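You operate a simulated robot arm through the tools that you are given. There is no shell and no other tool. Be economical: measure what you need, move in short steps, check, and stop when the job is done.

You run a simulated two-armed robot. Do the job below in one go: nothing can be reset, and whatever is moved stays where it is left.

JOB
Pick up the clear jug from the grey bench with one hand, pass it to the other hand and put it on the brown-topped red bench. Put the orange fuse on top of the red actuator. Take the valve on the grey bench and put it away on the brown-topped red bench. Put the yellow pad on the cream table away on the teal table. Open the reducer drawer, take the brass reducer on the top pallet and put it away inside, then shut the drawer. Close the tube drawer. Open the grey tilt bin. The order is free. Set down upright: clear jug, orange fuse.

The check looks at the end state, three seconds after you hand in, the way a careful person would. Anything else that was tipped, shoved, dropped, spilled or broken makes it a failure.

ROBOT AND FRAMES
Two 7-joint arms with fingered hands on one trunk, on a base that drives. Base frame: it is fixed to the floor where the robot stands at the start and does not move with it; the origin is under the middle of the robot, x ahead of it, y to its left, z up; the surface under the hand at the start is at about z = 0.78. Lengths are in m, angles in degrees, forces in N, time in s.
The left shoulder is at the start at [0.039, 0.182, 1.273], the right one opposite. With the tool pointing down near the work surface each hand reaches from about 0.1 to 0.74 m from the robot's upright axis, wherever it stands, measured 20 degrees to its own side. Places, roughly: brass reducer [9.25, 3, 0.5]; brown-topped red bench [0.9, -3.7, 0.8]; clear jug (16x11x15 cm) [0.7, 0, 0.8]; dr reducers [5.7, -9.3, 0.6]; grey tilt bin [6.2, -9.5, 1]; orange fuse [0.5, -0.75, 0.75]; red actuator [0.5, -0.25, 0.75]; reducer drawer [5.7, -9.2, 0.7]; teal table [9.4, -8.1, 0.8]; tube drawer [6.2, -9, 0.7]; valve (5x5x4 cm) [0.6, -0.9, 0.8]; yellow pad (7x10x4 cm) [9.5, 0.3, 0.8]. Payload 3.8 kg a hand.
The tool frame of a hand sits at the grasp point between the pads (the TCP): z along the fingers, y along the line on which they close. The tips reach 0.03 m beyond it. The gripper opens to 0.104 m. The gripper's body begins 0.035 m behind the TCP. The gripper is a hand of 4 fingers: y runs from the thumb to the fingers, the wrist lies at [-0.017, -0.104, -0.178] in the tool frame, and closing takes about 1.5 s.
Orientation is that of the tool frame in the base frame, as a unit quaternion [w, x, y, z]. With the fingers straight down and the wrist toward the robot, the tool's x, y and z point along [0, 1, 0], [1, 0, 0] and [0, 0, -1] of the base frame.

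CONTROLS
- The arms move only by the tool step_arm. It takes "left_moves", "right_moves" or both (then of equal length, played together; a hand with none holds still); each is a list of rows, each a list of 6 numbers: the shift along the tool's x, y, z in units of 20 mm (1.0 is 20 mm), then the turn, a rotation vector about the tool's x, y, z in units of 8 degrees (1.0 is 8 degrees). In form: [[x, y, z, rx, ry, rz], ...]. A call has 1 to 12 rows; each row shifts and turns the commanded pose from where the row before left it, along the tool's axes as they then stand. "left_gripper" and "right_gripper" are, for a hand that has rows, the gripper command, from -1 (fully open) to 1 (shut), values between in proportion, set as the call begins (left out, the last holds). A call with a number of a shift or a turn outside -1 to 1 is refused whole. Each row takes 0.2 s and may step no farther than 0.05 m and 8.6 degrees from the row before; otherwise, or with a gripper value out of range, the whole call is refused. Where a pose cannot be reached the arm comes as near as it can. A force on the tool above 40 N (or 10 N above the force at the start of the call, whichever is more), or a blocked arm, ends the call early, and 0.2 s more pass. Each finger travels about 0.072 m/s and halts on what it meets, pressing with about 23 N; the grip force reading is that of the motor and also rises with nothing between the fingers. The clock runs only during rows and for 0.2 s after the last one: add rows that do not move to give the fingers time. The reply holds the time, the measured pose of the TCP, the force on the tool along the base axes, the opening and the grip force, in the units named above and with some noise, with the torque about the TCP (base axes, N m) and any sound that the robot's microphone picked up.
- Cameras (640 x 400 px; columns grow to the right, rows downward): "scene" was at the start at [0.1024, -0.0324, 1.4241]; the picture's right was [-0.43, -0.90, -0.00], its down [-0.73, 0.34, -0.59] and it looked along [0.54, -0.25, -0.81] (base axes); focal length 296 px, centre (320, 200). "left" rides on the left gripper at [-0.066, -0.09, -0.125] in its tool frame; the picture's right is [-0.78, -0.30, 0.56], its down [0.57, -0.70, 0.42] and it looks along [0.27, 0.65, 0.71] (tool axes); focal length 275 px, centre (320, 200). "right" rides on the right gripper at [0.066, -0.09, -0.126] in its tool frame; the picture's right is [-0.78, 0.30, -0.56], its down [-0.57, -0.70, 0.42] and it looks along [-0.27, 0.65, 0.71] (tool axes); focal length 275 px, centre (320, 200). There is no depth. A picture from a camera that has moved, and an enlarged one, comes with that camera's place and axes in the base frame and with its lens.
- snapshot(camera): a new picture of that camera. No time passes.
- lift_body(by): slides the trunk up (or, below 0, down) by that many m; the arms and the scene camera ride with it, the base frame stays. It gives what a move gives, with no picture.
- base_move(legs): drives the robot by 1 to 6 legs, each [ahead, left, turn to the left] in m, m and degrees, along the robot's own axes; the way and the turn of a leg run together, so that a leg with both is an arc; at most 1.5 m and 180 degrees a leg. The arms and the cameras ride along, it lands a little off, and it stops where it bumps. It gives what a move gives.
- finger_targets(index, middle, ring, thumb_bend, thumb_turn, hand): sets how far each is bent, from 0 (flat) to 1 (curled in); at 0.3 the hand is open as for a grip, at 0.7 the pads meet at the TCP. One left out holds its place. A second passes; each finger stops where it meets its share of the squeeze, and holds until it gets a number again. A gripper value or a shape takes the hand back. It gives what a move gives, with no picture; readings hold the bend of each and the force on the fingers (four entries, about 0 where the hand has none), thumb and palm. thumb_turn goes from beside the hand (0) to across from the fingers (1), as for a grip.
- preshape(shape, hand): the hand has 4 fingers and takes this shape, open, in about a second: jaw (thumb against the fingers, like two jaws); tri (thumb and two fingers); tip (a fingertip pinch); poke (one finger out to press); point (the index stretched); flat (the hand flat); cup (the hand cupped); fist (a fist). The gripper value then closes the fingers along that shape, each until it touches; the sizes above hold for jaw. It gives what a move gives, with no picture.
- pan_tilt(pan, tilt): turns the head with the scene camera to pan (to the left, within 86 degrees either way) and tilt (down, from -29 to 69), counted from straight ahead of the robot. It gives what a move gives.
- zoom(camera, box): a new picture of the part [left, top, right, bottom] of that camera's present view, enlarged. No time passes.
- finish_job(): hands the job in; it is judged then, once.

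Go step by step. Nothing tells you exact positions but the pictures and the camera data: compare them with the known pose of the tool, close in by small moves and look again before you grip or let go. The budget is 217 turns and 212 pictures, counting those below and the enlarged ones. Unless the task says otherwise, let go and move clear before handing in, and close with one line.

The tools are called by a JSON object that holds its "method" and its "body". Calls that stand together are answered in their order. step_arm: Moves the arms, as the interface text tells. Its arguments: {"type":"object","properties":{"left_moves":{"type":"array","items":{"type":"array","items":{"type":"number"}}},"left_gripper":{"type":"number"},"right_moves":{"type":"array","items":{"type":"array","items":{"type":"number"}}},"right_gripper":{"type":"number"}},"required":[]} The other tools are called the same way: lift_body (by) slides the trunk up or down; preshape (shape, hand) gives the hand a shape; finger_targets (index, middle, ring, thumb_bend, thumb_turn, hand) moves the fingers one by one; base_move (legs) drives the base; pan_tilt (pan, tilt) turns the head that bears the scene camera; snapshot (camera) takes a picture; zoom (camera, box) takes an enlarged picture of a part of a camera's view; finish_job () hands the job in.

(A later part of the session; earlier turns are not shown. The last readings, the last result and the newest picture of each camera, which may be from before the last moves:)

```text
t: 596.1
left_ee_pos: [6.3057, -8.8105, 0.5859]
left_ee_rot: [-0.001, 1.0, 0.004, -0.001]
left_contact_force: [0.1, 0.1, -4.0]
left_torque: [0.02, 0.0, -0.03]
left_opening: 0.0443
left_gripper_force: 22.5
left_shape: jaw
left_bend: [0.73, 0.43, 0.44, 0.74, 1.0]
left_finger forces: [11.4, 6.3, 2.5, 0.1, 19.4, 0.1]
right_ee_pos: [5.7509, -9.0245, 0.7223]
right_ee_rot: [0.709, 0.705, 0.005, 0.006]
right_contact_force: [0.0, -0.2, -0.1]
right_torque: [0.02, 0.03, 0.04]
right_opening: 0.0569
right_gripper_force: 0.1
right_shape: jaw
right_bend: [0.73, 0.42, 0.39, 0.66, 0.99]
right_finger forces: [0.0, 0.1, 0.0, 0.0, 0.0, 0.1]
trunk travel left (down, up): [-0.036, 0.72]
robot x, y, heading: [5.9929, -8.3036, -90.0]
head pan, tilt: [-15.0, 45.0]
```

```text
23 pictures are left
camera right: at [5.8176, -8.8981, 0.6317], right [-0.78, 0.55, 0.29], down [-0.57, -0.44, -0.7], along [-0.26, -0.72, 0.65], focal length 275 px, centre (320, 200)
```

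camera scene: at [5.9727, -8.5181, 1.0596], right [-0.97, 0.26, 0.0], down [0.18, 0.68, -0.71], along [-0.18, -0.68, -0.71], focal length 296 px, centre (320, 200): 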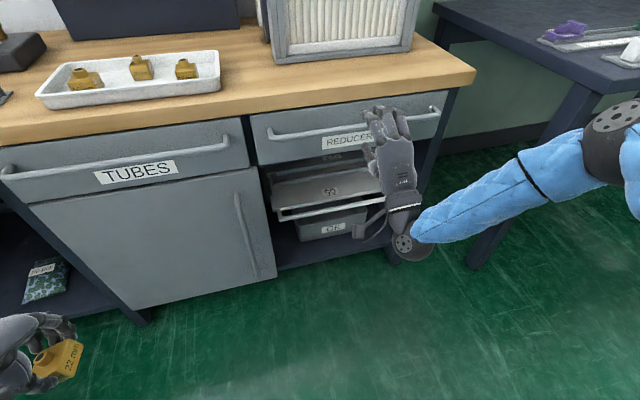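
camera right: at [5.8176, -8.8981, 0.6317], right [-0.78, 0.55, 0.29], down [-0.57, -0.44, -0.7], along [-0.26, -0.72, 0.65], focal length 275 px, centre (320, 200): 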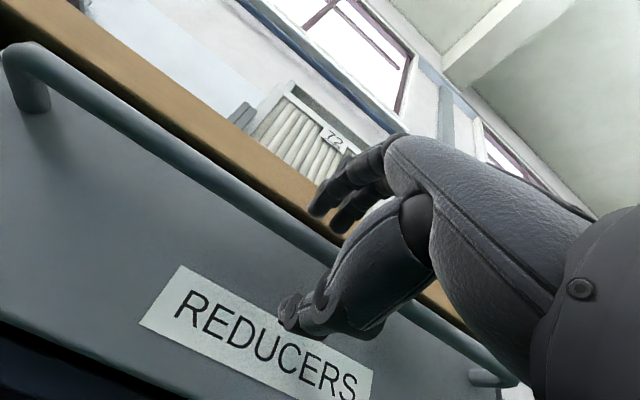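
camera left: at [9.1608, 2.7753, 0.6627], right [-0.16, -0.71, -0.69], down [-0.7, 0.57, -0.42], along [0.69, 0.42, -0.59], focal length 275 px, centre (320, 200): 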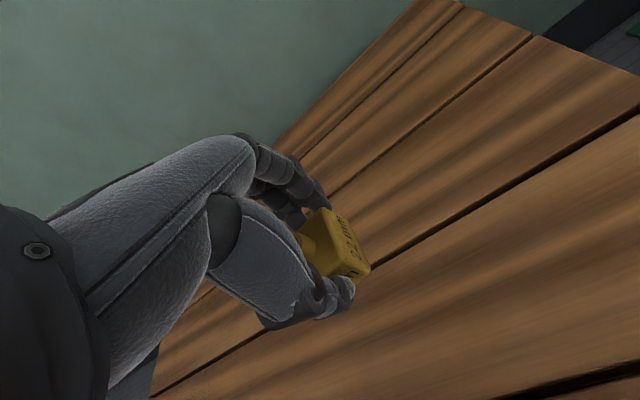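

The bar lies between thumb and fingers. Close the hand.

{"method": "step_arm", "body": {"right_moves": [[0, 0, 0, 0, 0, 0], [0, 0, 0, 0, 0, 0], [0, 0, 0, 0, 0, 0], [0, 0, 0, 0, 0, 0], [0, 0, 0, 0, 0, 0], [0, 0, 0, 0, 0, 0]], "right_gripper": 1}}

{"method": "snapshot", "body": {"camera": "right"}}

```text
t: 597.5
left_ee_pos: [6.3069, -8.811, 0.5868]
left_ee_rot: [-0.001, 1.0, 0.003, 0.0]
left_contact_force: [-0.9, -0.6, -3.6]
left_torque: [0.04, 0.02, 0.0]
left_opening: 0.0441
left_gripper_force: 22.9
left_shape: jaw
left_bend: [0.73, 0.43, 0.44, 0.74, 1.0]
left_finger forces: [11.4, 6.4, 2.5, 0.0, 19.5, 0.1]
right_ee_pos: [5.7517, -9.0257, 0.7214]
right_ee_rot: [0.708, 0.706, 0.005, 0.005]
right_contact_force: [-0.1, -5.8, -1.1]
right_torque: [-0.01, 0.06, 0.04]
right_opening: 0.0031
right_gripper_force: 23.0
right_shape: jaw
right_bend: [0.71, 0.7, 0.7, 0.74, 1.0]
right_finger forces: [10.2, 3.5, 1.9, 0.0, 18.4, 0.0]
trunk travel left (down, up): [-0.036, 0.72]
robot x, y, heading: [5.9946, -8.3025, -90.1]
head pan, tilt: [-15.0, 45.0]
```

```text
22 pictures are left
camera right: at [5.8175, -8.8983, 0.6314], right [-0.78, 0.55, 0.29], down [-0.57, -0.43, -0.7], along [-0.26, -0.72, 0.65], focal length 275 px, centre (320, 200)
```

right: 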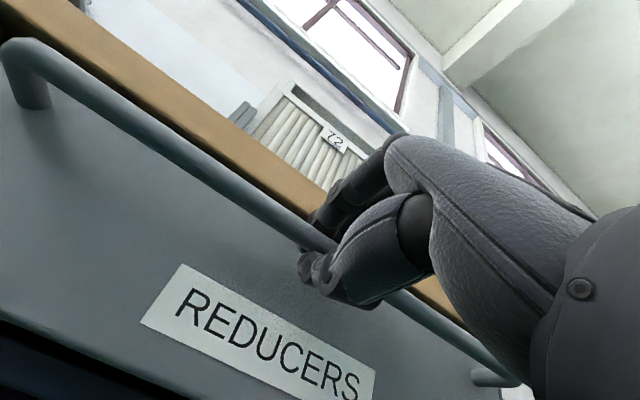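

Gripped. Pull the drawer open by driving back 14 cm.

{"method": "base_move", "body": {"legs": [[-0.14, 0, 0]]}}

{"method": "step_arm", "body": {"right_moves": [[0, 0, -0.8, 0, 0, 0], [0, 0, -0.8, 0, 0, 0], [0, 0, -0.8, 0, 0, 0], [0, 0, -0.8, 0, 0, 0], [0, 0, -0.8, 0, 0, 0]]}}

{"method": "snapshot", "body": {"camera": "scene"}}

```text
t: 598.8
left_ee_pos: [6.3064, -8.6954, 0.5853]
left_ee_rot: [-0.003, 1.0, 0.003, -0.001]
left_contact_force: [0.4, 0.8, -4.7]
left_torque: [0.01, -0.01, 0.02]
left_opening: 0.0441
left_gripper_force: 22.8
left_shape: jaw
left_bend: [0.73, 0.43, 0.44, 0.74, 1.0]
left_finger forces: [11.7, 6.4, 2.5, 0.0, 19.6, 0.1]
right_ee_pos: [5.752, -8.9111, 0.7175]
right_ee_rot: [0.705, 0.709, 0.006, 0.004]
right_contact_force: [-0.3, -0.6, 0.5]
right_torque: [-0.01, 0.05, 0.01]
right_opening: 0.0027
right_gripper_force: 23.8
right_shape: jaw
right_bend: [0.71, 0.7, 0.7, 0.76, 1.0]
right_finger forces: [0.0, 0.1, 0.7, 0.0, 0.0, 0.1]
trunk travel left (down, up): [-0.036, 0.72]
robot x, y, heading: [5.9911, -8.189, -89.8]
head pan, tilt: [-15.0, 45.0]
stopped in leg 1: the robot was blocked; the commanded pose is now the measured one
```

```text
t: 600.0
left_ee_pos: [6.3066, -8.6957, 0.5869]
left_ee_rot: [-0.002, 1.0, 0.003, 0.0]
left_contact_force: [-1.4, -0.7, -3.5]
left_torque: [0.01, 0.02, 0.02]
left_opening: 0.044
left_gripper_force: 22.5
left_shape: jaw
left_bend: [0.73, 0.43, 0.44, 0.74, 1.0]
left_finger forces: [11.7, 6.3, 2.6, 0.1, 19.7, 0.0]
right_ee_pos: [5.7521, -8.8307, 0.7198]
right_ee_rot: [0.705, 0.71, 0.006, 0.005]
right_contact_force: [0.7, 1.8, 0.9]
right_torque: [-0.03, 0.01, -0.02]
right_opening: 0.0027
right_gripper_force: 22.9
right_shape: jaw
right_bend: [0.71, 0.7, 0.7, 0.76, 1.0]
right_finger forces: [0.0, 0.0, 0.1, 0.1, 0.0, 0.0]
trunk travel left (down, up): [-0.036, 0.72]
robot x, y, heading: [5.9921, -8.1887, -90.0]
head pan, tilt: [-15.0, 45.0]
```

```text
21 pictures are left
camera scene: at [5.9742, -8.4851, 1.0338], right [-0.97, 0.26, 0.0], down [0.18, 0.68, -0.71], along [-0.18, -0.68, -0.71], focal length 296 px, centre (320, 200)
```

scene: 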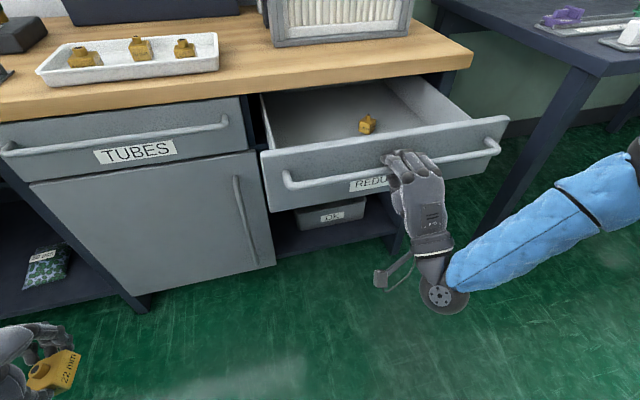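

Drawer is open (with one reducer inside). Keep holding it with the right hand, and bring the left hand with the reducer over the opening: first straight up.

{"method": "step_arm", "body": {"left_moves": [[0, 0, -1, 0, 0, 0], [0, 0, -1, 0, 0, 0], [0, 0, -1, 0, 0, 0], [0, 0, -1, 0, 0, 0], [0, 0, -1, 0, 0, 0], [0, 0, -1, 0, 0, 0], [0, 0, -1, 0, 0, 0], [0, 0, -1, 0, 0, 0], [0, 0, -1, 0, 0, 0], [0, 0, -1, 0, 0, 0], [0, 0, -1, 0, 0, 0], [0, 0, -1, 0, 0, 0]]}}

{"method": "step_arm", "body": {"left_moves": [[-0.5, 0, -1, 0, 0, 0], [-0.5, 0, -1, 0, 0, 0], [-0.5, 0, -1, 0, 0, 0], [-1, 0.5, 0, 0, 0, 0], [-1, 0.5, 0, 0, 0, 0], [-1, 0.5, 0, 0, 0, 0], [-1, 0.5, 0, 0, 0, 0], [-1, 0.5, 0, 0, 0, 0], [-1, 0.5, 0, 0, 0, 0], [-1, 0.5, 0, 0, 0, 0], [-1, 0.5, 0, 0, 0, 0], [-1, 0.5, 0, 0, 0, 0]]}}

{"method": "snapshot", "body": {"camera": "scene"}}

```text
t: 602.6
left_ee_pos: [6.311, -8.7046, 0.8263]
left_ee_rot: [-0.003, 1.0, 0.003, 0.0]
left_contact_force: [0.1, 0.2, -5.0]
left_torque: [0.04, -0.01, -0.02]
left_opening: 0.0441
left_gripper_force: 23.0
left_shape: jaw
left_bend: [0.73, 0.43, 0.44, 0.74, 1.0]
left_finger forces: [11.4, 6.2, 2.3, 0.1, 19.3, 0.1]
left hand out of reach, approached as far as the arm can: row 3, 4
right_ee_pos: [5.7512, -8.8298, 0.7187]
right_ee_rot: [0.705, 0.709, 0.006, 0.005]
right_contact_force: [-0.5, 0.1, 0.2]
right_torque: [-0.01, -0.04, 0.01]
right_opening: 0.0028
right_gripper_force: 23.1
right_shape: jaw
right_bend: [0.71, 0.7, 0.7, 0.76, 1.0]
right_finger forces: [0.1, 0.0, 0.1, 0.0, 0.1, 0.0]
trunk travel left (down, up): [-0.036, 0.72]
robot x, y, heading: [5.9938, -8.189, -90.0]
head pan, tilt: [-15.0, 45.0]
```

```text
t: 605.2
left_ee_pos: [6.0988, -8.7961, 0.8835]
left_ee_rot: [-0.002, 1.0, 0.003, 0.0]
left_contact_force: [0.8, 0.1, -4.0]
left_torque: [0.02, -0.01, -0.01]
left_opening: 0.0441
left_gripper_force: 23.0
left_shape: jaw
left_bend: [0.73, 0.43, 0.44, 0.74, 1.0]
left_finger forces: [11.4, 6.2, 2.3, 0.0, 19.4, 0.0]
right_ee_pos: [5.7524, -8.8307, 0.7182]
right_ee_rot: [0.705, 0.709, 0.006, 0.004]
right_contact_force: [0.1, 0.1, 0.3]
right_torque: [-0.03, 0.03, -0.01]
right_opening: 0.0028
right_gripper_force: 23.5
right_shape: jaw
right_bend: [0.71, 0.7, 0.7, 0.76, 1.0]
right_finger forces: [0.0, 0.0, 0.2, 0.0, 0.0, 0.0]
trunk travel left (down, up): [-0.036, 0.72]
robot x, y, heading: [5.9943, -8.1892, -89.9]
head pan, tilt: [-15.0, 45.0]
```

```text
20 pictures are left
camera scene: at [5.9741, -8.4854, 1.0338], right [-0.97, 0.26, 0.0], down [0.18, 0.68, -0.71], along [-0.18, -0.68, -0.71], focal length 296 px, centre (320, 200)
```

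scene: 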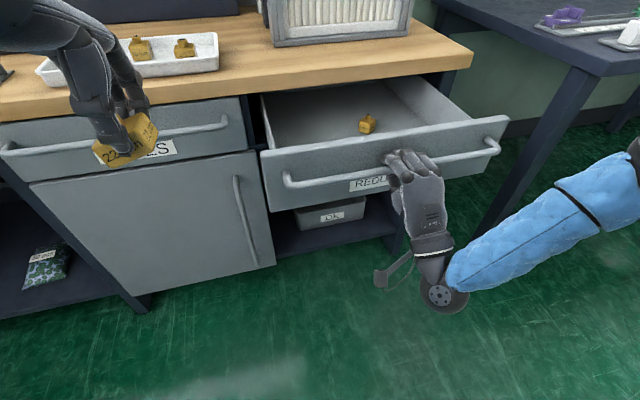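

Opening spans y −9.04…−8.87. Move the reducer over (5.85,−8.955).

{"method": "step_arm", "body": {"left_moves": [[-1, 0.66, 0, 0, 0, 0], [-1, 0.66, 0, 0, 0, 0], [-1, 0.66, 0, 0, 0, 0], [-1, 0.66, 0, 0, 0, 0], [-1, 0.66, 0, 0, 0, 0], [-1, 0.66, 0, 0, 0, 0], [-1, 0.66, 0, 0, 0, 0], [-1, 0.66, 0, 0, 0, 0], [-1, 0.66, 0, 0, 0, 0], [-1, 0.66, 0, 0, 0, 0], [-1, 0.66, 0, 0, 0, 0], [-1, 0.66, 0, 0, 0, 0]]}}

{"method": "snapshot", "body": {"camera": "scene"}}

```text
t: 607.8
left_ee_pos: [5.8803, -8.9439, 0.8846]
left_ee_rot: [-0.001, 1.0, 0.003, 0.0]
left_contact_force: [0.9, 0.6, -4.6]
left_torque: [0.02, 0.02, 0.02]
left_opening: 0.044
left_gripper_force: 22.7
left_shape: jaw
left_bend: [0.73, 0.43, 0.44, 0.74, 1.0]
left_finger forces: [11.3, 6.1, 2.5, 0.1, 19.5, 0.0]
left hand out of reach, approached as far as the arm can: row 12
right_ee_pos: [5.7522, -8.8309, 0.7185]
right_ee_rot: [0.705, 0.709, 0.006, 0.005]
right_contact_force: [0.5, 0.1, -0.6]
right_torque: [0.03, 0.01, 0.07]
right_opening: 0.0028
right_gripper_force: 22.9
right_shape: jaw
right_bend: [0.71, 0.7, 0.7, 0.76, 1.0]
right_finger forces: [0.0, 0.1, 0.4, 0.1, 0.0, 0.0]
trunk travel left (down, up): [-0.036, 0.72]
robot x, y, heading: [5.9934, -8.1898, -89.7]
head pan, tilt: [-15.0, 45.0]
```

```text
19 pictures are left
camera scene: at [5.9738, -8.4855, 1.0337], right [-0.97, 0.26, 0.0], down [0.18, 0.68, -0.71], along [-0.18, -0.68, -0.71], focal length 296 px, centre (320, 200)
```

scene: 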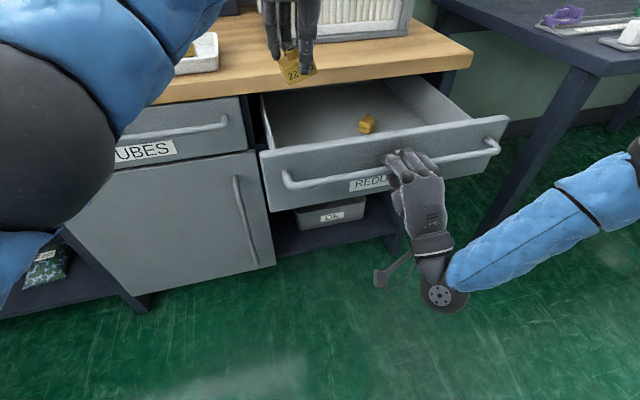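

{"method": "step_arm", "body": {"left_moves": [[-0.2, 0.05, 1, 0, 0, 0], [-0.2, 0.05, 1, 0, 0, 0], [-0.2, 0.05, 1, 0, 0, 0], [-0.2, 0.05, 1, 0, 0, 0], [-0.2, 0, 1, 0, 0, 0], [-0.2, 0, 1, 0, 0, 0], [0, 0, 1, 0, 0, 0]]}}

{"method": "zoom", "body": {"camera": "scene", "box": [220, 40, 420, 200]}}

```text
t: 609.4
left_ee_pos: [5.8575, -8.9484, 0.7449]
left_ee_rot: [-0.003, 1.0, 0.003, -0.001]
left_contact_force: [0.2, 0.2, -4.1]
left_torque: [0.04, 0.02, 0.02]
left_opening: 0.0438
left_gripper_force: 23.4
left_shape: jaw
left_bend: [0.73, 0.43, 0.44, 0.74, 1.0]
left_finger forces: [11.3, 6.1, 2.3, 0.0, 19.4, 0.0]
right_ee_pos: [5.7519, -8.8316, 0.7184]
right_ee_rot: [0.705, 0.709, 0.006, 0.005]
right_contact_force: [-0.7, -0.1, 0.4]
right_torque: [0.0, 0.01, -0.02]
right_opening: 0.0024
right_gripper_force: 23.5
right_shape: jaw
right_bend: [0.71, 0.7, 0.7, 0.76, 1.0]
right_finger forces: [0.0, 0.0, 0.4, 0.0, 0.1, 0.0]
trunk travel left (down, up): [-0.036, 0.72]
robot x, y, heading: [5.9913, -8.1928, -89.9]
head pan, tilt: [-15.0, 45.0]
```

```text
2.50 times, centred on (320, 120) of scene
camera zoom: at [5.9739, -8.4855, 1.0337], right [-0.97, 0.26, 0.0], down [0.18, 0.68, -0.71], along [-0.18, -0.68, -0.71], focal length 741 px, centre (320, 400)
```

zoom: 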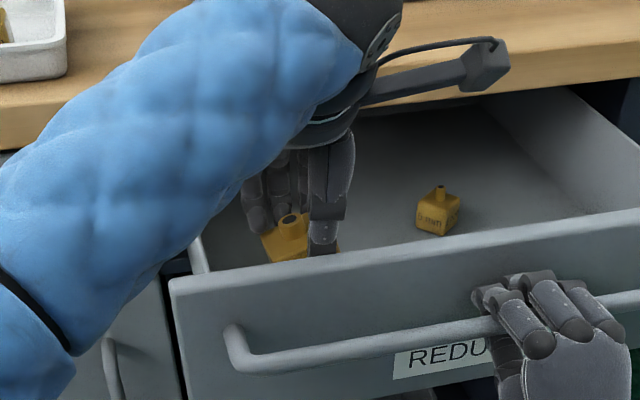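

Inside the drawer. Lower gently to the drawer floor.

{"method": "step_arm", "body": {"left_moves": [[0, 0, 0.7, 0, 0, 0], [0, 0, 0.4, 0, 0, 0], [0, 0, 0.3, 0, 0, 0], [0, 0, 0, 0, 0, 0]]}}

```text
t: 610.4
left_ee_pos: [5.8589, -8.947, 0.7167]
left_ee_rot: [-0.002, 1.0, 0.002, -0.001]
left_contact_force: [0.5, 0.1, -2.6]
left_torque: [0.01, 0.05, 0.01]
left_opening: 0.0439
left_gripper_force: 22.8
left_shape: jaw
left_bend: [0.73, 0.43, 0.44, 0.74, 1.0]
left_finger forces: [11.3, 6.2, 2.3, 0.0, 19.3, 0.0]
right_ee_pos: [5.7519, -8.8312, 0.7189]
right_ee_rot: [0.704, 0.71, 0.006, 0.005]
right_contact_force: [0.2, -0.6, -0.3]
right_torque: [-0.04, -0.03, 0.0]
right_opening: 0.0028
right_gripper_force: 23.0
right_shape: jaw
right_bend: [0.71, 0.7, 0.7, 0.76, 1.0]
right_finger forces: [0.0, 0.0, 0.3, 0.0, 0.0, 0.1]
trunk travel left (down, up): [-0.036, 0.72]
robot x, y, heading: [5.9966, -8.1903, -90.1]
head pan, tilt: [-15.0, 45.0]
```

{"method": "step_arm", "body": {"left_moves": [[0, 0, 0.3, 0, 0, 0], [0, 0, 0.3, 0, 0, 0], [0, 0, 0, 0, 0, 0]]}}

{"method": "zoom", "body": {"camera": "scene", "box": [220, 40, 420, 200]}}

```text
t: 611.2
left_ee_pos: [5.8571, -8.9493, 0.7052]
left_ee_rot: [-0.002, 1.0, 0.003, -0.001]
left_contact_force: [-1.4, 0.0, -5.1]
left_torque: [0.04, 0.03, -0.04]
left_opening: 0.0439
left_gripper_force: 23.5
left_shape: jaw
left_bend: [0.73, 0.43, 0.44, 0.74, 1.0]
left_finger forces: [11.3, 6.2, 2.2, 0.1, 19.3, 0.0]
right_ee_pos: [5.752, -8.8314, 0.7188]
right_ee_rot: [0.705, 0.71, 0.006, 0.004]
right_contact_force: [0.4, 0.1, 0.0]
right_torque: [-0.01, -0.01, -0.01]
right_opening: 0.0026
right_gripper_force: 23.2
right_shape: jaw
right_bend: [0.71, 0.7, 0.7, 0.76, 1.0]
right_finger forces: [0.0, 0.0, 0.2, 0.1, 0.1, 0.0]
trunk travel left (down, up): [-0.036, 0.72]
robot x, y, heading: [5.9954, -8.1917, -89.8]
head pan, tilt: [-15.0, 45.0]
```

```text
2.50 times, centred on (320, 120) of scene
camera zoom: at [5.9739, -8.4855, 1.0337], right [-0.97, 0.26, 0.0], down [0.18, 0.68, -0.71], along [-0.18, -0.68, -0.71], focal length 741 px, centre (320, 400)
```

zoom: 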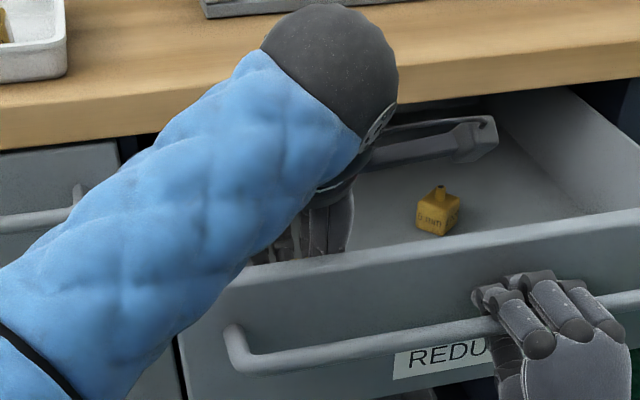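

{"method": "step_arm", "body": {"left_moves": [[0, 0, 0.3, 0, 0, 0], [0, 0, 0.3, 0, 0, 0], [0, 0, 0.3, 0, 0, 0], [0, 0, 0, 0, 0, 0]]}}

```text
t: 612.2
left_ee_pos: [5.8557, -8.9459, 0.6945]
left_ee_rot: [0.005, 1.0, 0.001, -0.003]
left_contact_force: [-2.0, -0.6, 30.4]
left_torque: [-0.99, -0.81, -0.06]
left_opening: 0.0439
left_gripper_force: 23.4
left_shape: jaw
left_bend: [0.74, 0.43, 0.41, 0.74, 1.0]
left_finger forces: [11.0, 6.6, 29.9, 0.0, 21.5, 0.0]
right_ee_pos: [5.7524, -8.8293, 0.7207]
right_ee_rot: [0.705, 0.709, 0.007, 0.004]
right_contact_force: [0.3, 0.1, -1.5]
right_torque: [0.01, 0.02, 0.04]
right_opening: 0.0027
right_gripper_force: 23.3
right_shape: jaw
right_bend: [0.71, 0.7, 0.7, 0.76, 1.0]
right_finger forces: [0.1, 0.1, 0.1, 0.0, 0.7, 0.0]
trunk travel left (down, up): [-0.036, 0.72]
robot x, y, heading: [5.9914, -8.1906, -90.1]
head pan, tilt: [-15.0, 45.0]
```

Floor contact. Release (partial opening) and withdraw upward.

{"method": "step_arm", "body": {"left_moves": [[0, 0, -0.15, 0, 0, 0], [0, 0, 0, 0, 0, 0], [0, 0, 0, 0, 0, 0], [0, 0, 0, 0, 0, 0], [0, 0, 0, 0, 0, 0], [0, 0, -0.3, 0, 0, 0], [0, 0, -1, 0, 0, 0], [0, 0, -1, 0, 0, 0], [0, 0, -1, 0, 0, 0], [0, 0, -1, 0, 0, 0], [0, 0, -1, 0, 0, 0], [0, 0, -1, 0, 0, 0]], "left_gripper": -0.6}}

{"method": "step_arm", "body": {"left_moves": [[0, 0, -1, 0, 0, 0], [0, 0, -1, 0, 0, 0], [0, 0, -1, 0, 0, 0], [1, -0.7, 0, 0, 0, 0], [1, -0.7, 0, 0, 0, 0], [1, -0.7, 0, 0, 0, 0], [1, -0.7, 0, 0, 0, 0], [1, -0.7, 0, 0, 0, 0], [1, -0.7, 0, 0, 0, 0], [1, -0.7, 0, 0, 0, 0], [1, -0.7, 0, 0, 0, 0], [1, -0.7, 0, 0, 0, 0]]}}

{"method": "snapshot", "body": {"camera": "scene"}}

```text
t: 614.8
left_ee_pos: [5.8579, -8.9468, 0.8171]
left_ee_rot: [-0.002, 1.0, 0.004, -0.001]
left_contact_force: [-0.8, -0.2, 0.1]
left_torque: [-0.01, 0.01, 0.02]
left_opening: 0.0829
left_gripper_force: 0.0
left_shape: jaw
left_bend: [0.27, 0.34, 0.31, 0.47, 0.98]
left_finger forces: [0.1, 0.1, 0.1, 0.1, 0.0, 0.1]
right_ee_pos: [5.7521, -8.8302, 0.7185]
right_ee_rot: [0.705, 0.71, 0.007, 0.006]
right_contact_force: [0.4, 0.4, 0.1]
right_torque: [-0.02, -0.03, -0.02]
right_opening: 0.0028
right_gripper_force: 23.1
right_shape: jaw
right_bend: [0.71, 0.7, 0.7, 0.76, 1.0]
right_finger forces: [0.1, 0.0, 0.0, 0.0, 0.0, 0.0]
trunk travel left (down, up): [-0.036, 0.72]
robot x, y, heading: [5.9911, -8.1915, -89.9]
head pan, tilt: [-15.0, 45.0]
```

```text
t: 617.4
left_ee_pos: [6.0503, -8.8185, 0.8745]
left_ee_rot: [-0.003, 1.0, 0.003, -0.001]
left_contact_force: [0.0, -0.3, -0.7]
left_torque: [-0.01, -0.02, 0.02]
left_opening: 0.0828
left_gripper_force: 0.1
left_shape: jaw
left_bend: [0.27, 0.34, 0.31, 0.47, 0.98]
left_finger forces: [0.0, 0.0, 0.0, 0.1, 0.0, 0.0]
left hand out of reach, approached as far as the arm can: row 2, 3
right_ee_pos: [5.7511, -8.8319, 0.7194]
right_ee_rot: [0.705, 0.709, 0.007, 0.006]
right_contact_force: [1.2, 0.0, 0.4]
right_torque: [0.0, 0.0, 0.0]
right_opening: 0.0026
right_gripper_force: 23.0
right_shape: jaw
right_bend: [0.71, 0.7, 0.7, 0.76, 1.0]
right_finger forces: [0.1, 0.0, 0.2, 0.0, 0.0, 0.0]
trunk travel left (down, up): [-0.036, 0.72]
robot x, y, heading: [5.9934, -8.1908, -90.1]
head pan, tilt: [-15.0, 45.0]
```

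```text
16 pictures are left
camera scene: at [5.974, -8.4851, 1.0339], right [-0.97, 0.26, 0.0], down [0.18, 0.68, -0.71], along [-0.18, -0.68, -0.71], focal length 296 px, centre (320, 200)
```

scene: 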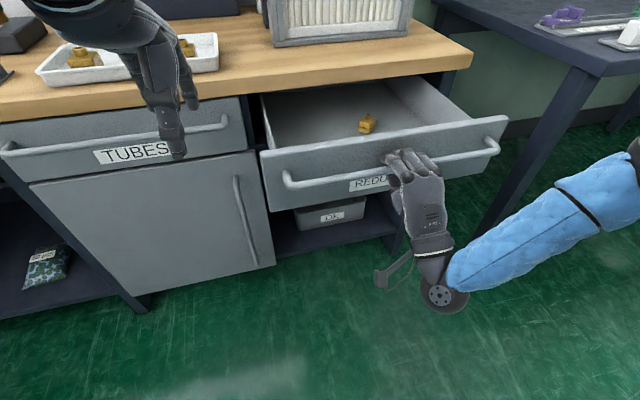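

The reducer was left inside. Push the drawer shut: drive forward, then extend the right arm.

{"method": "base_move", "body": {"legs": [[0.13, 0, 0]]}}

{"method": "step_arm", "body": {"right_moves": [[0, 0, 1, 0, 0, 0], [0, 0, 1, 0, 0, 0], [0, 0, 1, 0, 0, 0], [0, 0, 1, 0, 0, 0], [0, 0, 1, 0, 0, 0]]}}

{"method": "snapshot", "body": {"camera": "scene"}}

```text
t: 618.7
left_ee_pos: [6.048, -8.9503, 0.8731]
left_ee_rot: [-0.003, 1.0, 0.0, -0.001]
left_contact_force: [0.5, 0.3, -0.7]
left_torque: [-0.01, 0.0, -0.03]
left_opening: 0.0831
left_gripper_force: 0.0
left_shape: jaw
left_bend: [0.27, 0.34, 0.31, 0.47, 0.98]
left_finger forces: [0.1, 0.0, 0.0, 0.1, 0.1, 0.1]
right_ee_pos: [5.748, -8.9616, 0.7178]
right_ee_rot: [0.704, 0.71, 0.006, 0.004]
right_contact_force: [-0.1, -0.6, 0.0]
right_torque: [0.01, 0.01, 0.03]
right_opening: 0.0025
right_gripper_force: 22.7
right_shape: jaw
right_bend: [0.71, 0.7, 0.7, 0.76, 1.0]
right_finger forces: [0.0, 0.1, 0.4, 0.1, 0.1, 0.0]
trunk travel left (down, up): [-0.036, 0.72]
robot x, y, heading: [5.9973, -8.3215, -90.1]
head pan, tilt: [-15.0, 45.0]
```

```text
t: 619.8
left_ee_pos: [6.0474, -8.9492, 0.8743]
left_ee_rot: [-0.002, 1.0, 0.001, -0.001]
left_contact_force: [-0.1, 0.3, 0.0]
left_torque: [0.03, 0.01, -0.03]
left_opening: 0.0829
left_gripper_force: 0.1
left_shape: jaw
left_bend: [0.27, 0.34, 0.31, 0.47, 0.98]
left_finger forces: [0.0, 0.0, 0.0, 0.0, 0.1, 0.1]
right_ee_pos: [5.7498, -9.0428, 0.7194]
right_ee_rot: [0.708, 0.706, 0.005, 0.009]
right_contact_force: [-1.9, 16.3, 5.1]
right_torque: [-0.25, -0.05, 0.08]
right_opening: 0.0031
right_gripper_force: 23.0
right_shape: jaw
right_bend: [0.71, 0.7, 0.7, 0.76, 1.0]
right_finger forces: [26.7, 0.0, 0.0, 0.1, 0.0, 0.0]
trunk travel left (down, up): [-0.036, 0.72]
robot x, y, heading: [5.9915, -8.3221, -90.1]
head pan, tilt: [-15.0, 45.0]
stopped in row 5 (right hand): the force on the tool passed its limit at 62 N (the readings are from after the stop); the commanded pose is now the measured one
```

```text
15 pictures are left
camera scene: at [5.9726, -8.6138, 1.0343], right [-0.97, 0.26, 0.0], down [0.18, 0.68, -0.71], along [-0.19, -0.68, -0.71], focal length 296 px, centre (320, 200)
```

scene: 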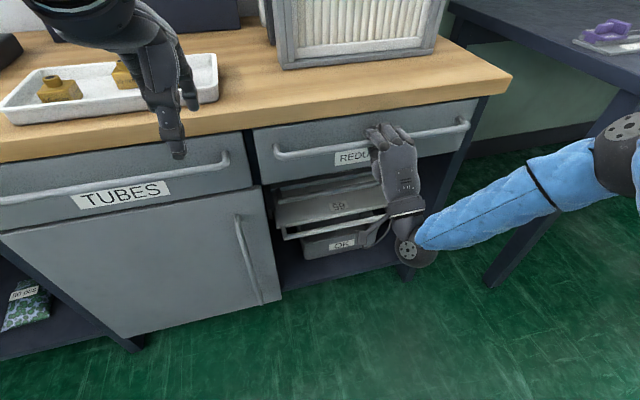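

Drawer is shut. Open the right hand slightly and retract without dragging the handle.

{"method": "step_arm", "body": {"right_moves": [[0, 0, -0.3, 0, 0, 0], [0, 0, 0, 0, 0, 0], [0, 0, 0, 0, 0, 0], [0, 0, 0, 0, 0, 0], [0, 0, 0, 0, 0, 0], [0, 0, 0, 0, 0, 0]], "right_gripper": -0.6}}

{"method": "step_arm", "body": {"right_moves": [[0, 0, -0.7, 0, 0, 0], [0, 0, -1, 0, 0, 0], [0, 0, -1, 0, 0, 0], [0, 0, -1, 0, 0, 0]]}}

{"method": "zoom", "body": {"camera": "scene", "box": [220, 80, 500, 260]}}

```text
t: 621.2
left_ee_pos: [6.0475, -8.9498, 0.8734]
left_ee_rot: [-0.004, 1.0, 0.001, -0.001]
left_contact_force: [0.9, 0.7, -0.1]
left_torque: [0.0, -0.01, -0.01]
left_opening: 0.0831
left_gripper_force: 0.1
left_shape: jaw
left_bend: [0.27, 0.34, 0.31, 0.47, 0.98]
left_finger forces: [0.1, 0.0, 0.0, 0.1, 0.0, 0.0]
right_ee_pos: [5.7498, -9.0382, 0.7166]
right_ee_rot: [0.705, 0.709, 0.005, 0.007]
right_contact_force: [1.5, 2.5, -6.8]
right_torque: [0.06, 0.07, 0.06]
right_opening: 0.0804
right_gripper_force: 0.1
right_shape: jaw
right_bend: [0.29, 0.36, 0.31, 0.47, 0.98]
right_finger forces: [4.3, 2.9, 0.1, 0.0, 0.0, 0.1]
trunk travel left (down, up): [-0.036, 0.72]
robot x, y, heading: [5.9958, -8.3191, -90.3]
head pan, tilt: [-15.0, 45.0]
```

```text
t: 622.2
left_ee_pos: [6.0474, -8.9489, 0.8741]
left_ee_rot: [-0.003, 1.0, 0.001, 0.0]
left_contact_force: [-0.2, -0.9, 0.1]
left_torque: [-0.01, -0.01, 0.01]
left_opening: 0.083
left_gripper_force: 0.2
left_shape: jaw
left_bend: [0.27, 0.34, 0.31, 0.47, 0.98]
left_finger forces: [0.1, 0.0, 0.0, 0.0, 0.1, 0.0]
right_ee_pos: [5.7494, -8.9643, 0.7176]
right_ee_rot: [0.706, 0.708, 0.005, 0.007]
right_contact_force: [0.5, 0.7, 0.2]
right_torque: [0.0, 0.04, -0.03]
right_opening: 0.083
right_gripper_force: 0.0
right_shape: jaw
right_bend: [0.27, 0.34, 0.31, 0.47, 0.98]
right_finger forces: [0.0, 0.0, 0.0, 0.1, 0.0, 0.1]
trunk travel left (down, up): [-0.036, 0.72]
robot x, y, heading: [5.9926, -8.3186, -90.3]
head pan, tilt: [-15.0, 45.0]
```

```text
2.22 times, centred on (360, 170) of scene
camera zoom: at [5.9728, -8.6151, 1.0339], right [-0.97, 0.26, 0.0], down [0.18, 0.68, -0.71], along [-0.18, -0.68, -0.71], focal length 659 px, centre (231, 267)
```

zoom: 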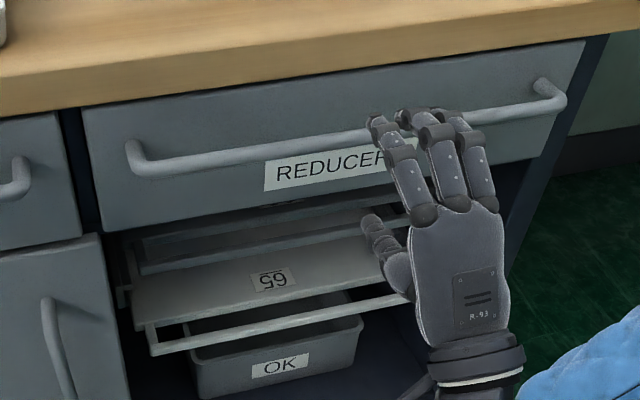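

Reducer drawer done. Now the grey tilt bin: raise the trunk, strafe left and look at it.

{"method": "base_move", "body": {"legs": [[-0.06, 0, 0]]}}

{"method": "lift_body", "body": {"by": 0.36}}

{"method": "base_move", "body": {"legs": [[0, 0.38, 0]]}}

{"method": "pan_tilt", "body": {"pan": 0, "tilt": 28}}

{"method": "snapshot", "body": {"camera": "scene"}}

```text
t: 623.2
left_ee_pos: [6.0471, -8.8885, 0.8748]
left_ee_rot: [-0.001, 1.0, 0.001, -0.001]
left_contact_force: [-0.1, -0.8, -0.1]
left_torque: [-0.03, 0.0, 0.01]
left_opening: 0.083
left_gripper_force: 0.0
left_shape: jaw
left_bend: [0.27, 0.34, 0.31, 0.47, 0.98]
left_finger forces: [0.0, 0.0, 0.0, 0.0, 0.1, 0.0]
right_ee_pos: [5.7488, -8.9048, 0.717]
right_ee_rot: [0.706, 0.708, 0.005, 0.007]
right_contact_force: [0.9, 0.0, 0.2]
right_torque: [0.01, -0.02, 0.03]
right_opening: 0.0832
right_gripper_force: 0.0
right_shape: jaw
right_bend: [0.27, 0.34, 0.31, 0.47, 0.98]
right_finger forces: [0.0, 0.0, 0.0, 0.0, 0.0, 0.0]
trunk travel left (down, up): [-0.036, 0.72]
robot x, y, heading: [5.9947, -8.2583, -89.7]
head pan, tilt: [-15.0, 45.0]
```

```text
t: 626.7
left_ee_pos: [6.0466, -8.8894, 1.2341]
left_ee_rot: [-0.004, 1.0, 0.001, -0.001]
left_contact_force: [-0.5, -0.2, 0.5]
left_torque: [0.0, 0.01, 0.01]
left_opening: 0.0829
left_gripper_force: 0.0
left_shape: jaw
left_bend: [0.27, 0.34, 0.31, 0.47, 0.98]
left_finger forces: [0.1, 0.0, 0.0, 0.0, 0.0, 0.0]
right_ee_pos: [5.749, -8.8075, 1.2555]
right_ee_rot: [0.817, 0.577, 0.007, 0.006]
right_contact_force: [0.4, -0.1, -0.4]
right_torque: [0.01, 0.0, 0.02]
right_opening: 0.0831
right_gripper_force: 0.0
right_shape: jaw
right_bend: [0.27, 0.34, 0.31, 0.47, 0.98]
right_finger forces: [0.0, 0.1, 0.0, 0.1, 0.0, 0.0]
trunk travel left (down, up): [-0.396, 0.36]
robot x, y, heading: [5.9946, -8.2611, -90.0]
head pan, tilt: [-15.0, 45.0]
```

```text
t: 629.1
left_ee_pos: [6.4215, -8.8883, 1.234]
left_ee_rot: [-0.002, 1.0, 0.003, -0.001]
left_contact_force: [-0.4, 0.1, -0.2]
left_torque: [0.01, 0.04, 0.0]
left_opening: 0.0829
left_gripper_force: 0.0
left_shape: jaw
left_bend: [0.27, 0.34, 0.31, 0.47, 0.98]
left_finger forces: [0.0, 0.0, 0.0, 0.0, 0.0, 0.0]
right_ee_pos: [6.1244, -8.808, 1.2553]
right_ee_rot: [0.817, 0.576, 0.008, 0.007]
right_contact_force: [0.4, 0.2, 0.2]
right_torque: [-0.01, -0.02, -0.03]
right_opening: 0.083
right_gripper_force: 0.0
right_shape: jaw
right_bend: [0.27, 0.34, 0.31, 0.47, 0.98]
right_finger forces: [0.0, 0.1, 0.1, 0.0, 0.0, 0.0]
trunk travel left (down, up): [-0.396, 0.36]
robot x, y, heading: [6.3644, -8.2596, -89.6]
head pan, tilt: [-15.0, 45.0]
```

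```text
t: 629.9
left_ee_pos: [6.421, -8.8884, 1.2337]
left_ee_rot: [-0.003, 1.0, 0.004, -0.002]
left_contact_force: [-0.3, 0.0, 0.5]
left_torque: [0.02, -0.01, -0.01]
left_opening: 0.0832
left_gripper_force: 0.0
left_shape: jaw
left_bend: [0.27, 0.34, 0.31, 0.47, 0.98]
left_finger forces: [0.1, 0.0, 0.0, 0.0, 0.1, 0.1]
right_ee_pos: [6.1214, -8.8085, 1.2551]
right_ee_rot: [0.817, 0.576, 0.009, 0.008]
right_contact_force: [0.4, -0.4, -0.8]
right_torque: [0.01, 0.0, -0.01]
right_opening: 0.0829
right_gripper_force: 0.0
right_shape: jaw
right_bend: [0.27, 0.34, 0.31, 0.47, 0.98]
right_finger forces: [0.0, 0.1, 0.0, 0.0, 0.0, 0.0]
trunk travel left (down, up): [-0.396, 0.36]
robot x, y, heading: [6.3626, -8.2616, -90.0]
head pan, tilt: [0.0, 28.0]
```

```text
13 pictures are left
camera scene: at [6.3657, -8.3938, 1.4334], right [-1.0, 0.0, 0.0], down [0.0, 0.47, -0.88], along [0.0, -0.88, -0.47], focal length 296 px, centre (320, 200)
```

scene: 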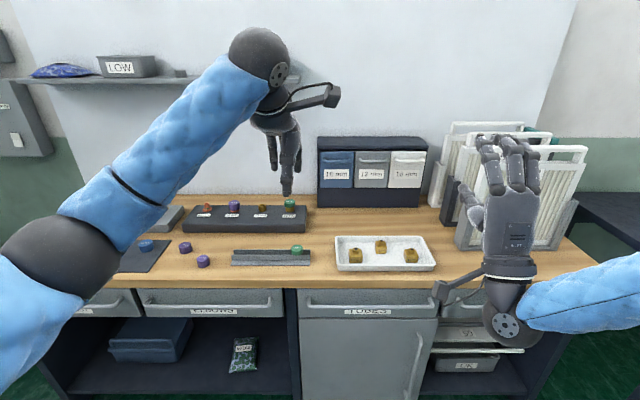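

{"method": "zoom", "body": {"camera": "scene", "box": [300, 120, 440, 220]}}

```text
4.00 times, centred on (370, 170) of scene
camera zoom: at [6.3657, -8.3938, 1.4334], right [-1.0, 0.0, 0.0], down [0.0, 0.47, -0.88], along [0.0, -0.88, -0.47], focal length 1186 px, centre (120, 320)
```

zoom: 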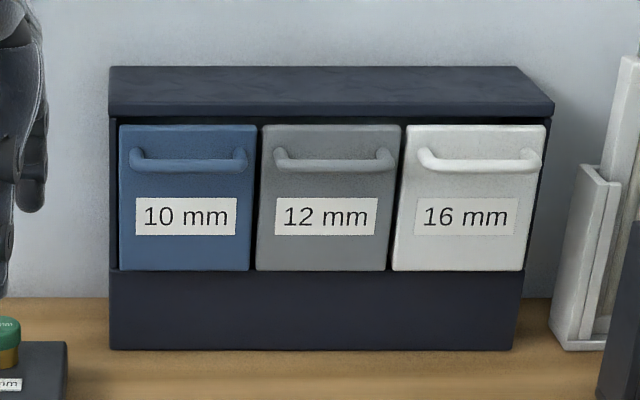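

Grey bin's handle bar is centred at ≈(6.158,-9.465,1.03). Level the right hand, move the left aside, drive in, and lower the trunk.

{"method": "step_arm", "body": {"left_moves": [[1, -1, 0, 0, 0, 0], [1, -1, 0, 0, 0, 0], [1, -1, 0, 0, 0, 0], [1, -1, 0, 0, 0, 0], [1, 0, 0, 0, 0, 0]], "right_moves": [[0.6, 0, 0, 0.82, 0, 0], [0.6, 0, 0, 0.82, 0, 0], [0.6, 0, 0, 0.82, 0, 0], [0, -0.5, 0, 0, 0, 0], [0, -0.5, 0, 0, 0, 0]]}}

{"method": "base_move", "body": {"legs": [[0.38, 0, 0]]}}

{"method": "lift_body", "body": {"by": -0.15}}

```text
t: 631.1
left_ee_pos: [6.5202, -8.8081, 1.2357]
left_ee_rot: [-0.003, 1.0, 0.003, -0.001]
left_contact_force: [-0.1, 0.3, 0.1]
left_torque: [0.02, 0.01, -0.02]
left_opening: 0.0829
left_gripper_force: 0.1
left_shape: jaw
left_bend: [0.27, 0.34, 0.31, 0.47, 0.98]
left_finger forces: [0.1, 0.0, 0.0, 0.1, 0.0, 0.1]
right_ee_pos: [6.1581, -8.8079, 1.2345]
right_ee_rot: [0.706, 0.708, 0.01, 0.006]
right_contact_force: [-0.3, -0.2, 0.2]
right_torque: [-0.02, 0.02, -0.03]
right_opening: 0.083
right_gripper_force: 0.0
right_shape: jaw
right_bend: [0.27, 0.34, 0.31, 0.47, 0.98]
right_finger forces: [0.1, 0.0, 0.1, 0.0, 0.0, 0.1]
trunk travel left (down, up): [-0.396, 0.36]
robot x, y, heading: [6.3626, -8.2629, -89.6]
head pan, tilt: [0.0, 28.0]
```

```text
t: 633.5
left_ee_pos: [6.5241, -9.1929, 1.235]
left_ee_rot: [-0.003, 1.0, 0.005, -0.001]
left_contact_force: [0.0, -0.3, 0.7]
left_torque: [0.03, -0.01, -0.03]
left_opening: 0.083
left_gripper_force: 0.0
left_shape: jaw
left_bend: [0.27, 0.34, 0.31, 0.47, 0.98]
left_finger forces: [0.0, 0.0, 0.0, 0.0, 0.1, 0.0]
right_ee_pos: [6.1598, -9.1928, 1.2337]
right_ee_rot: [0.706, 0.708, 0.011, 0.008]
right_contact_force: [-0.2, 0.3, 0.0]
right_torque: [-0.02, -0.04, 0.0]
right_opening: 0.0831
right_gripper_force: 0.1
right_shape: jaw
right_bend: [0.27, 0.34, 0.31, 0.47, 0.98]
right_finger forces: [0.0, 0.0, 0.0, 0.0, 0.0, 0.1]
trunk travel left (down, up): [-0.396, 0.36]
robot x, y, heading: [6.3655, -8.6474, -89.7]
head pan, tilt: [0.0, 28.0]
```

```text
t: 635.2
left_ee_pos: [6.5226, -9.1911, 1.0862]
left_ee_rot: [-0.002, 1.0, 0.005, -0.001]
left_contact_force: [1.3, -0.5, -0.4]
left_torque: [-0.01, -0.01, 0.04]
left_opening: 0.0829
left_gripper_force: 0.1
left_shape: jaw
left_bend: [0.27, 0.34, 0.31, 0.47, 0.98]
left_finger forces: [0.1, 0.0, 0.0, 0.0, 0.0, 0.0]
right_ee_pos: [6.1609, -9.1902, 1.0864]
right_ee_rot: [0.707, 0.707, 0.011, 0.008]
right_contact_force: [0.4, 0.7, 0.0]
right_torque: [-0.03, -0.02, -0.01]
right_opening: 0.083
right_gripper_force: 0.1
right_shape: jaw
right_bend: [0.27, 0.34, 0.31, 0.47, 0.98]
right_finger forces: [0.0, 0.1, 0.1, 0.0, 0.0, 0.0]
trunk travel left (down, up): [-0.246, 0.51]
robot x, y, heading: [6.3682, -8.6435, -89.5]
head pan, tilt: [0.0, 28.0]
```

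{"method": "step_arm", "body": {"right_moves": [[0, -0.93, 0.5, 0, 0, 0], [0, -0.93, 0.5, 0, 0, 0], [0, -0.93, 1, 0, 0, 0], [0, 0, 1, 0, 0, 0], [0, 0, 1, 0, 0, 0], [0, 0, 1, 0, 0, 0], [0, 0, 1, 0, 0, 0], [0, 0, 1, 0, 0, 0], [0, 0, 1, 0, 0, 0], [0, 0, 1, 0, 0, 0]], "right_gripper": -0.1}}

{"method": "snapshot", "body": {"camera": "right"}}

{"method": "zoom", "body": {"camera": "scene", "box": [300, 100, 500, 300]}}

```text
t: 637.4
left_ee_pos: [6.5238, -9.1929, 1.086]
left_ee_rot: [-0.002, 1.0, 0.005, 0.0]
left_contact_force: [-0.6, -0.2, 0.3]
left_torque: [-0.04, -0.01, 0.02]
left_opening: 0.0828
left_gripper_force: 0.2
left_shape: jaw
left_bend: [0.27, 0.34, 0.31, 0.47, 0.98]
left_finger forces: [0.1, 0.0, 0.0, 0.0, 0.0, 0.1]
right_ee_pos: [6.1453, -9.3548, 1.0542]
right_ee_rot: [0.705, 0.709, 0.013, 0.008]
right_contact_force: [0.0, 0.1, 0.3]
right_torque: [-0.02, 0.01, -0.01]
right_opening: 0.0578
right_gripper_force: 0.0
right_shape: jaw
right_bend: [0.73, 0.42, 0.39, 0.66, 0.99]
right_finger forces: [0.1, 0.0, 0.0, 0.1, 0.0, 0.0]
right hand out of reach, approached as far as the arm can: row 7, 8, 9, 10
trunk travel left (down, up): [-0.246, 0.51]
robot x, y, heading: [6.3652, -8.6445, -89.5]
head pan, tilt: [0.0, 28.0]
```

```text
11 pictures are left
camera right: at [6.2095, -9.2265, 0.9639], right [-0.79, 0.53, 0.3], down [-0.56, -0.44, -0.7], along [-0.24, -0.72, 0.65], focal length 275 px, centre (320, 200)
```

right: 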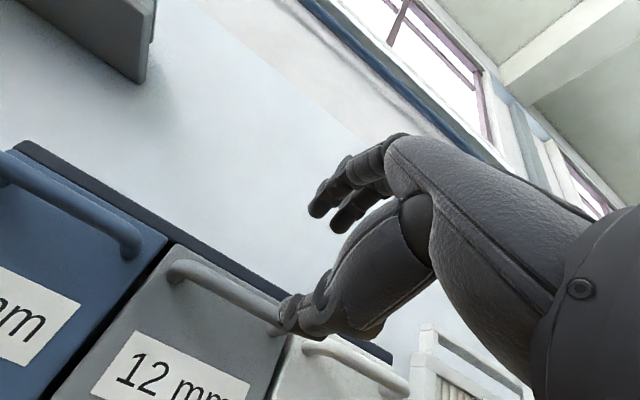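

```text
2.00 times, centred on (400, 200) of scene
camera zoom: at [6.3685, -8.832, 1.281], right [-1.0, -0.01, 0.0], down [0.0, 0.47, -0.88], along [0.01, -0.88, -0.47], focal length 593 px, centre (160, 200)
```

zoom: 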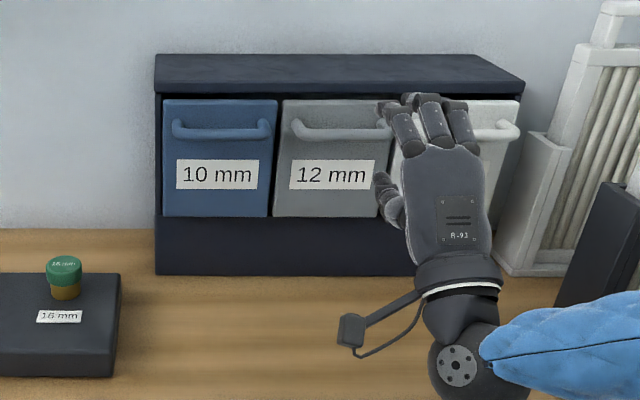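

Lower 2.4 cm, shift 2 cm left and drive forward 6 cm, then extend onto the bar.

{"method": "lift_body", "body": {"by": -0.024}}

{"method": "base_move", "body": {"legs": [[0.07, 0.02, -0.5]]}}

{"method": "step_arm", "body": {"right_moves": [[0, 0, 0.8, 0, 0, 0], [0, 0, 0.8, 0, 0, 0], [0, 0, 0, 0, 0, 0]]}}

{"method": "snapshot", "body": {"camera": "right"}}

```text
t: 638.1
left_ee_pos: [6.5246, -9.1912, 1.062]
left_ee_rot: [-0.002, 1.0, 0.006, 0.0]
left_contact_force: [-0.2, 0.0, 0.5]
left_torque: [-0.03, -0.03, 0.01]
left_opening: 0.0831
left_gripper_force: 0.2
left_shape: jaw
left_bend: [0.27, 0.34, 0.31, 0.47, 0.98]
left_finger forces: [0.0, 0.1, 0.1, 0.0, 0.0, 0.0]
right_ee_pos: [6.1454, -9.3521, 1.0301]
right_ee_rot: [0.707, 0.707, 0.012, 0.009]
right_contact_force: [-0.1, 0.4, 0.1]
right_torque: [0.04, -0.02, -0.02]
right_opening: 0.0577
right_gripper_force: 0.0
right_shape: jaw
right_bend: [0.73, 0.42, 0.39, 0.66, 0.99]
right_finger forces: [0.1, 0.0, 0.0, 0.1, 0.0, 0.0]
trunk travel left (down, up): [-0.222, 0.534]
robot x, y, heading: [6.364, -8.6443, -89.7]
head pan, tilt: [0.0, 28.0]
```

```text
t: 639.2
left_ee_pos: [6.5394, -9.2645, 1.062]
left_ee_rot: [-0.004, 1.0, 0.001, 0.0]
left_contact_force: [-0.1, -0.1, 0.1]
left_torque: [0.01, 0.04, -0.02]
left_opening: 0.0831
left_gripper_force: 0.2
left_shape: jaw
left_bend: [0.27, 0.34, 0.31, 0.47, 0.98]
left_finger forces: [0.1, 0.0, 0.0, 0.1, 0.0, 0.0]
right_ee_pos: [6.1601, -9.423, 1.0281]
right_ee_rot: [0.706, 0.708, 0.009, 0.005]
right_contact_force: [0.1, -0.5, -0.8]
right_torque: [-0.06, 0.01, -0.01]
right_opening: 0.0578
right_gripper_force: 0.1
right_shape: jaw
right_bend: [0.73, 0.42, 0.39, 0.66, 0.99]
right_finger forces: [0.1, 0.0, 0.1, 0.1, 0.0, 0.0]
trunk travel left (down, up): [-0.222, 0.534]
robot x, y, heading: [6.3908, -8.7166, -90.0]
head pan, tilt: [0.0, 28.0]
```

```text
t: 640.0
left_ee_pos: [6.5401, -9.2633, 1.0608]
left_ee_rot: [-0.003, 1.0, 0.0, -0.001]
left_contact_force: [0.6, 0.0, -0.4]
left_torque: [0.0, -0.01, -0.01]
left_opening: 0.0829
left_gripper_force: 0.0
left_shape: jaw
left_bend: [0.27, 0.34, 0.31, 0.47, 0.98]
left_finger forces: [0.0, 0.1, 0.0, 0.0, 0.0, 0.0]
right_ee_pos: [6.1555, -9.4483, 1.0333]
right_ee_rot: [0.706, 0.708, 0.008, 0.005]
right_contact_force: [0.3, -0.9, -0.3]
right_torque: [-0.01, -0.02, -0.02]
right_opening: 0.0578
right_gripper_force: 0.1
right_shape: jaw
right_bend: [0.73, 0.42, 0.39, 0.66, 0.99]
right_finger forces: [0.1, 0.1, 0.0, 0.1, 0.0, 0.0]
right hand out of reach, approached as far as the arm can: row 2
trunk travel left (down, up): [-0.222, 0.534]
robot x, y, heading: [6.3853, -8.7135, -89.8]
head pan, tilt: [0.0, 28.0]
```

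```text
9 pictures are left
camera right: at [6.2211, -9.3211, 0.9443], right [-0.79, 0.54, 0.3], down [-0.57, -0.43, -0.7], along [-0.25, -0.72, 0.65], focal length 275 px, centre (320, 200)
```

right: 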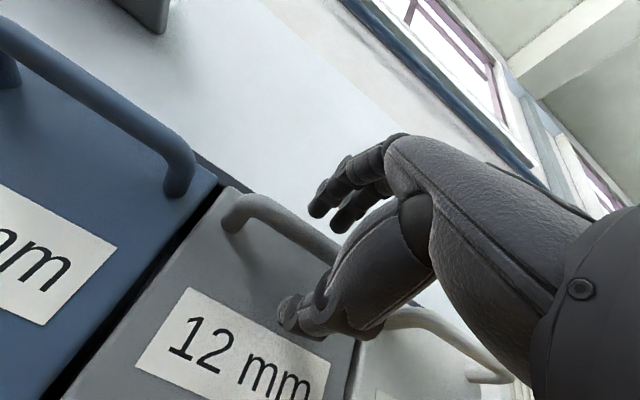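

The grey bin's bar is between thumb and fingers. Close and gauge.

{"method": "step_arm", "body": {"right_moves": [[0, 0, 0, 0, 0, 0], [0, 0, 0, 0, 0, 0], [0, 0, 0, 0, 0, 0], [0, 0, 0, 0, 0, 0], [0, 0, 0, 0, 0, 0], [0, 0, 0, 0, 0, 0]], "right_gripper": 1}}

{"method": "step_arm", "body": {"right_moves": [[0, 0, -0.8, 0, 0, 0], [0, 0, -0.8, 0, 0, 0], [0, -0.1, -0.8, 0, 0, 0], [0, 0, 0, 0, 0, 0]]}}

{"method": "zoom", "body": {"camera": "scene", "box": [300, 80, 500, 280]}}

```text
t: 641.4
left_ee_pos: [6.5399, -9.2637, 1.062]
left_ee_rot: [-0.003, 1.0, 0.0, -0.001]
left_contact_force: [-0.2, -0.1, -0.1]
left_torque: [0.04, -0.03, 0.01]
left_opening: 0.0831
left_gripper_force: 0.1
left_shape: jaw
left_bend: [0.27, 0.34, 0.31, 0.47, 0.98]
left_finger forces: [0.0, 0.0, 0.0, 0.0, 0.0, 0.0]
right_ee_pos: [6.1557, -9.4474, 1.033]
right_ee_rot: [0.706, 0.708, 0.009, 0.006]
right_contact_force: [-0.2, -1.2, -3.2]
right_torque: [0.01, 0.05, 0.02]
right_opening: 0.0
right_gripper_force: 22.6
right_shape: jaw
right_bend: [0.7, 0.7, 0.7, 0.73, 1.0]
right_finger forces: [5.2, 0.0, 1.9, 0.0, 20.4, 0.0]
trunk travel left (down, up): [-0.222, 0.534]
robot x, y, heading: [6.384, -8.7184, -90.3]
head pan, tilt: [0.0, 28.0]
```

```text
t: 642.4
left_ee_pos: [6.5385, -9.2674, 1.0581]
left_ee_rot: [-0.005, 1.0, 0.001, -0.001]
left_contact_force: [0.1, -0.4, -0.1]
left_torque: [0.01, 0.04, -0.01]
left_opening: 0.0831
left_gripper_force: 0.1
left_shape: jaw
left_bend: [0.27, 0.34, 0.31, 0.47, 0.98]
left_finger forces: [0.0, 0.0, 0.0, 0.0, 0.0, 0.1]
right_ee_pos: [6.1553, -9.4083, 1.0224]
right_ee_rot: [0.699, 0.715, 0.011, 0.004]
right_contact_force: [2.1, -22.7, -30.9]
right_torque: [-0.1, -0.02, 0.02]
right_opening: 0.0006
right_gripper_force: 23.1
right_shape: jaw
right_bend: [0.7, 0.7, 0.7, 0.69, 1.0]
right_finger forces: [4.2, 0.8, 0.7, 0.0, 36.8, 0.0]
trunk travel left (down, up): [-0.222, 0.534]
robot x, y, heading: [6.3851, -8.7122, -90.1]
head pan, tilt: [0.0, 28.0]
```

```text
2.00 times, centred on (400, 180) of scene
camera zoom: at [6.3867, -8.9202, 1.2549], right [-1.0, 0.0, 0.0], down [0.0, 0.47, -0.88], along [0.0, -0.88, -0.47], focal length 593 px, centre (160, 240)
```

zoom: 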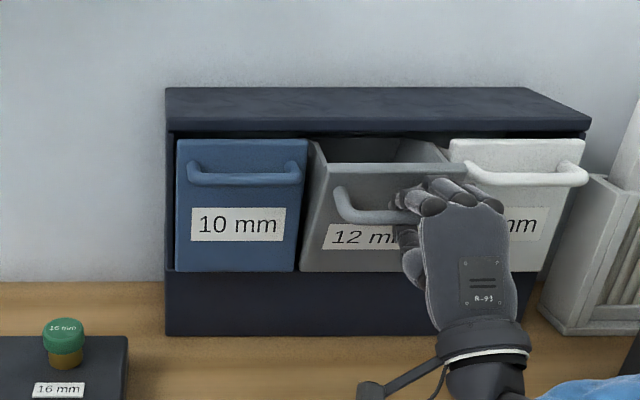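

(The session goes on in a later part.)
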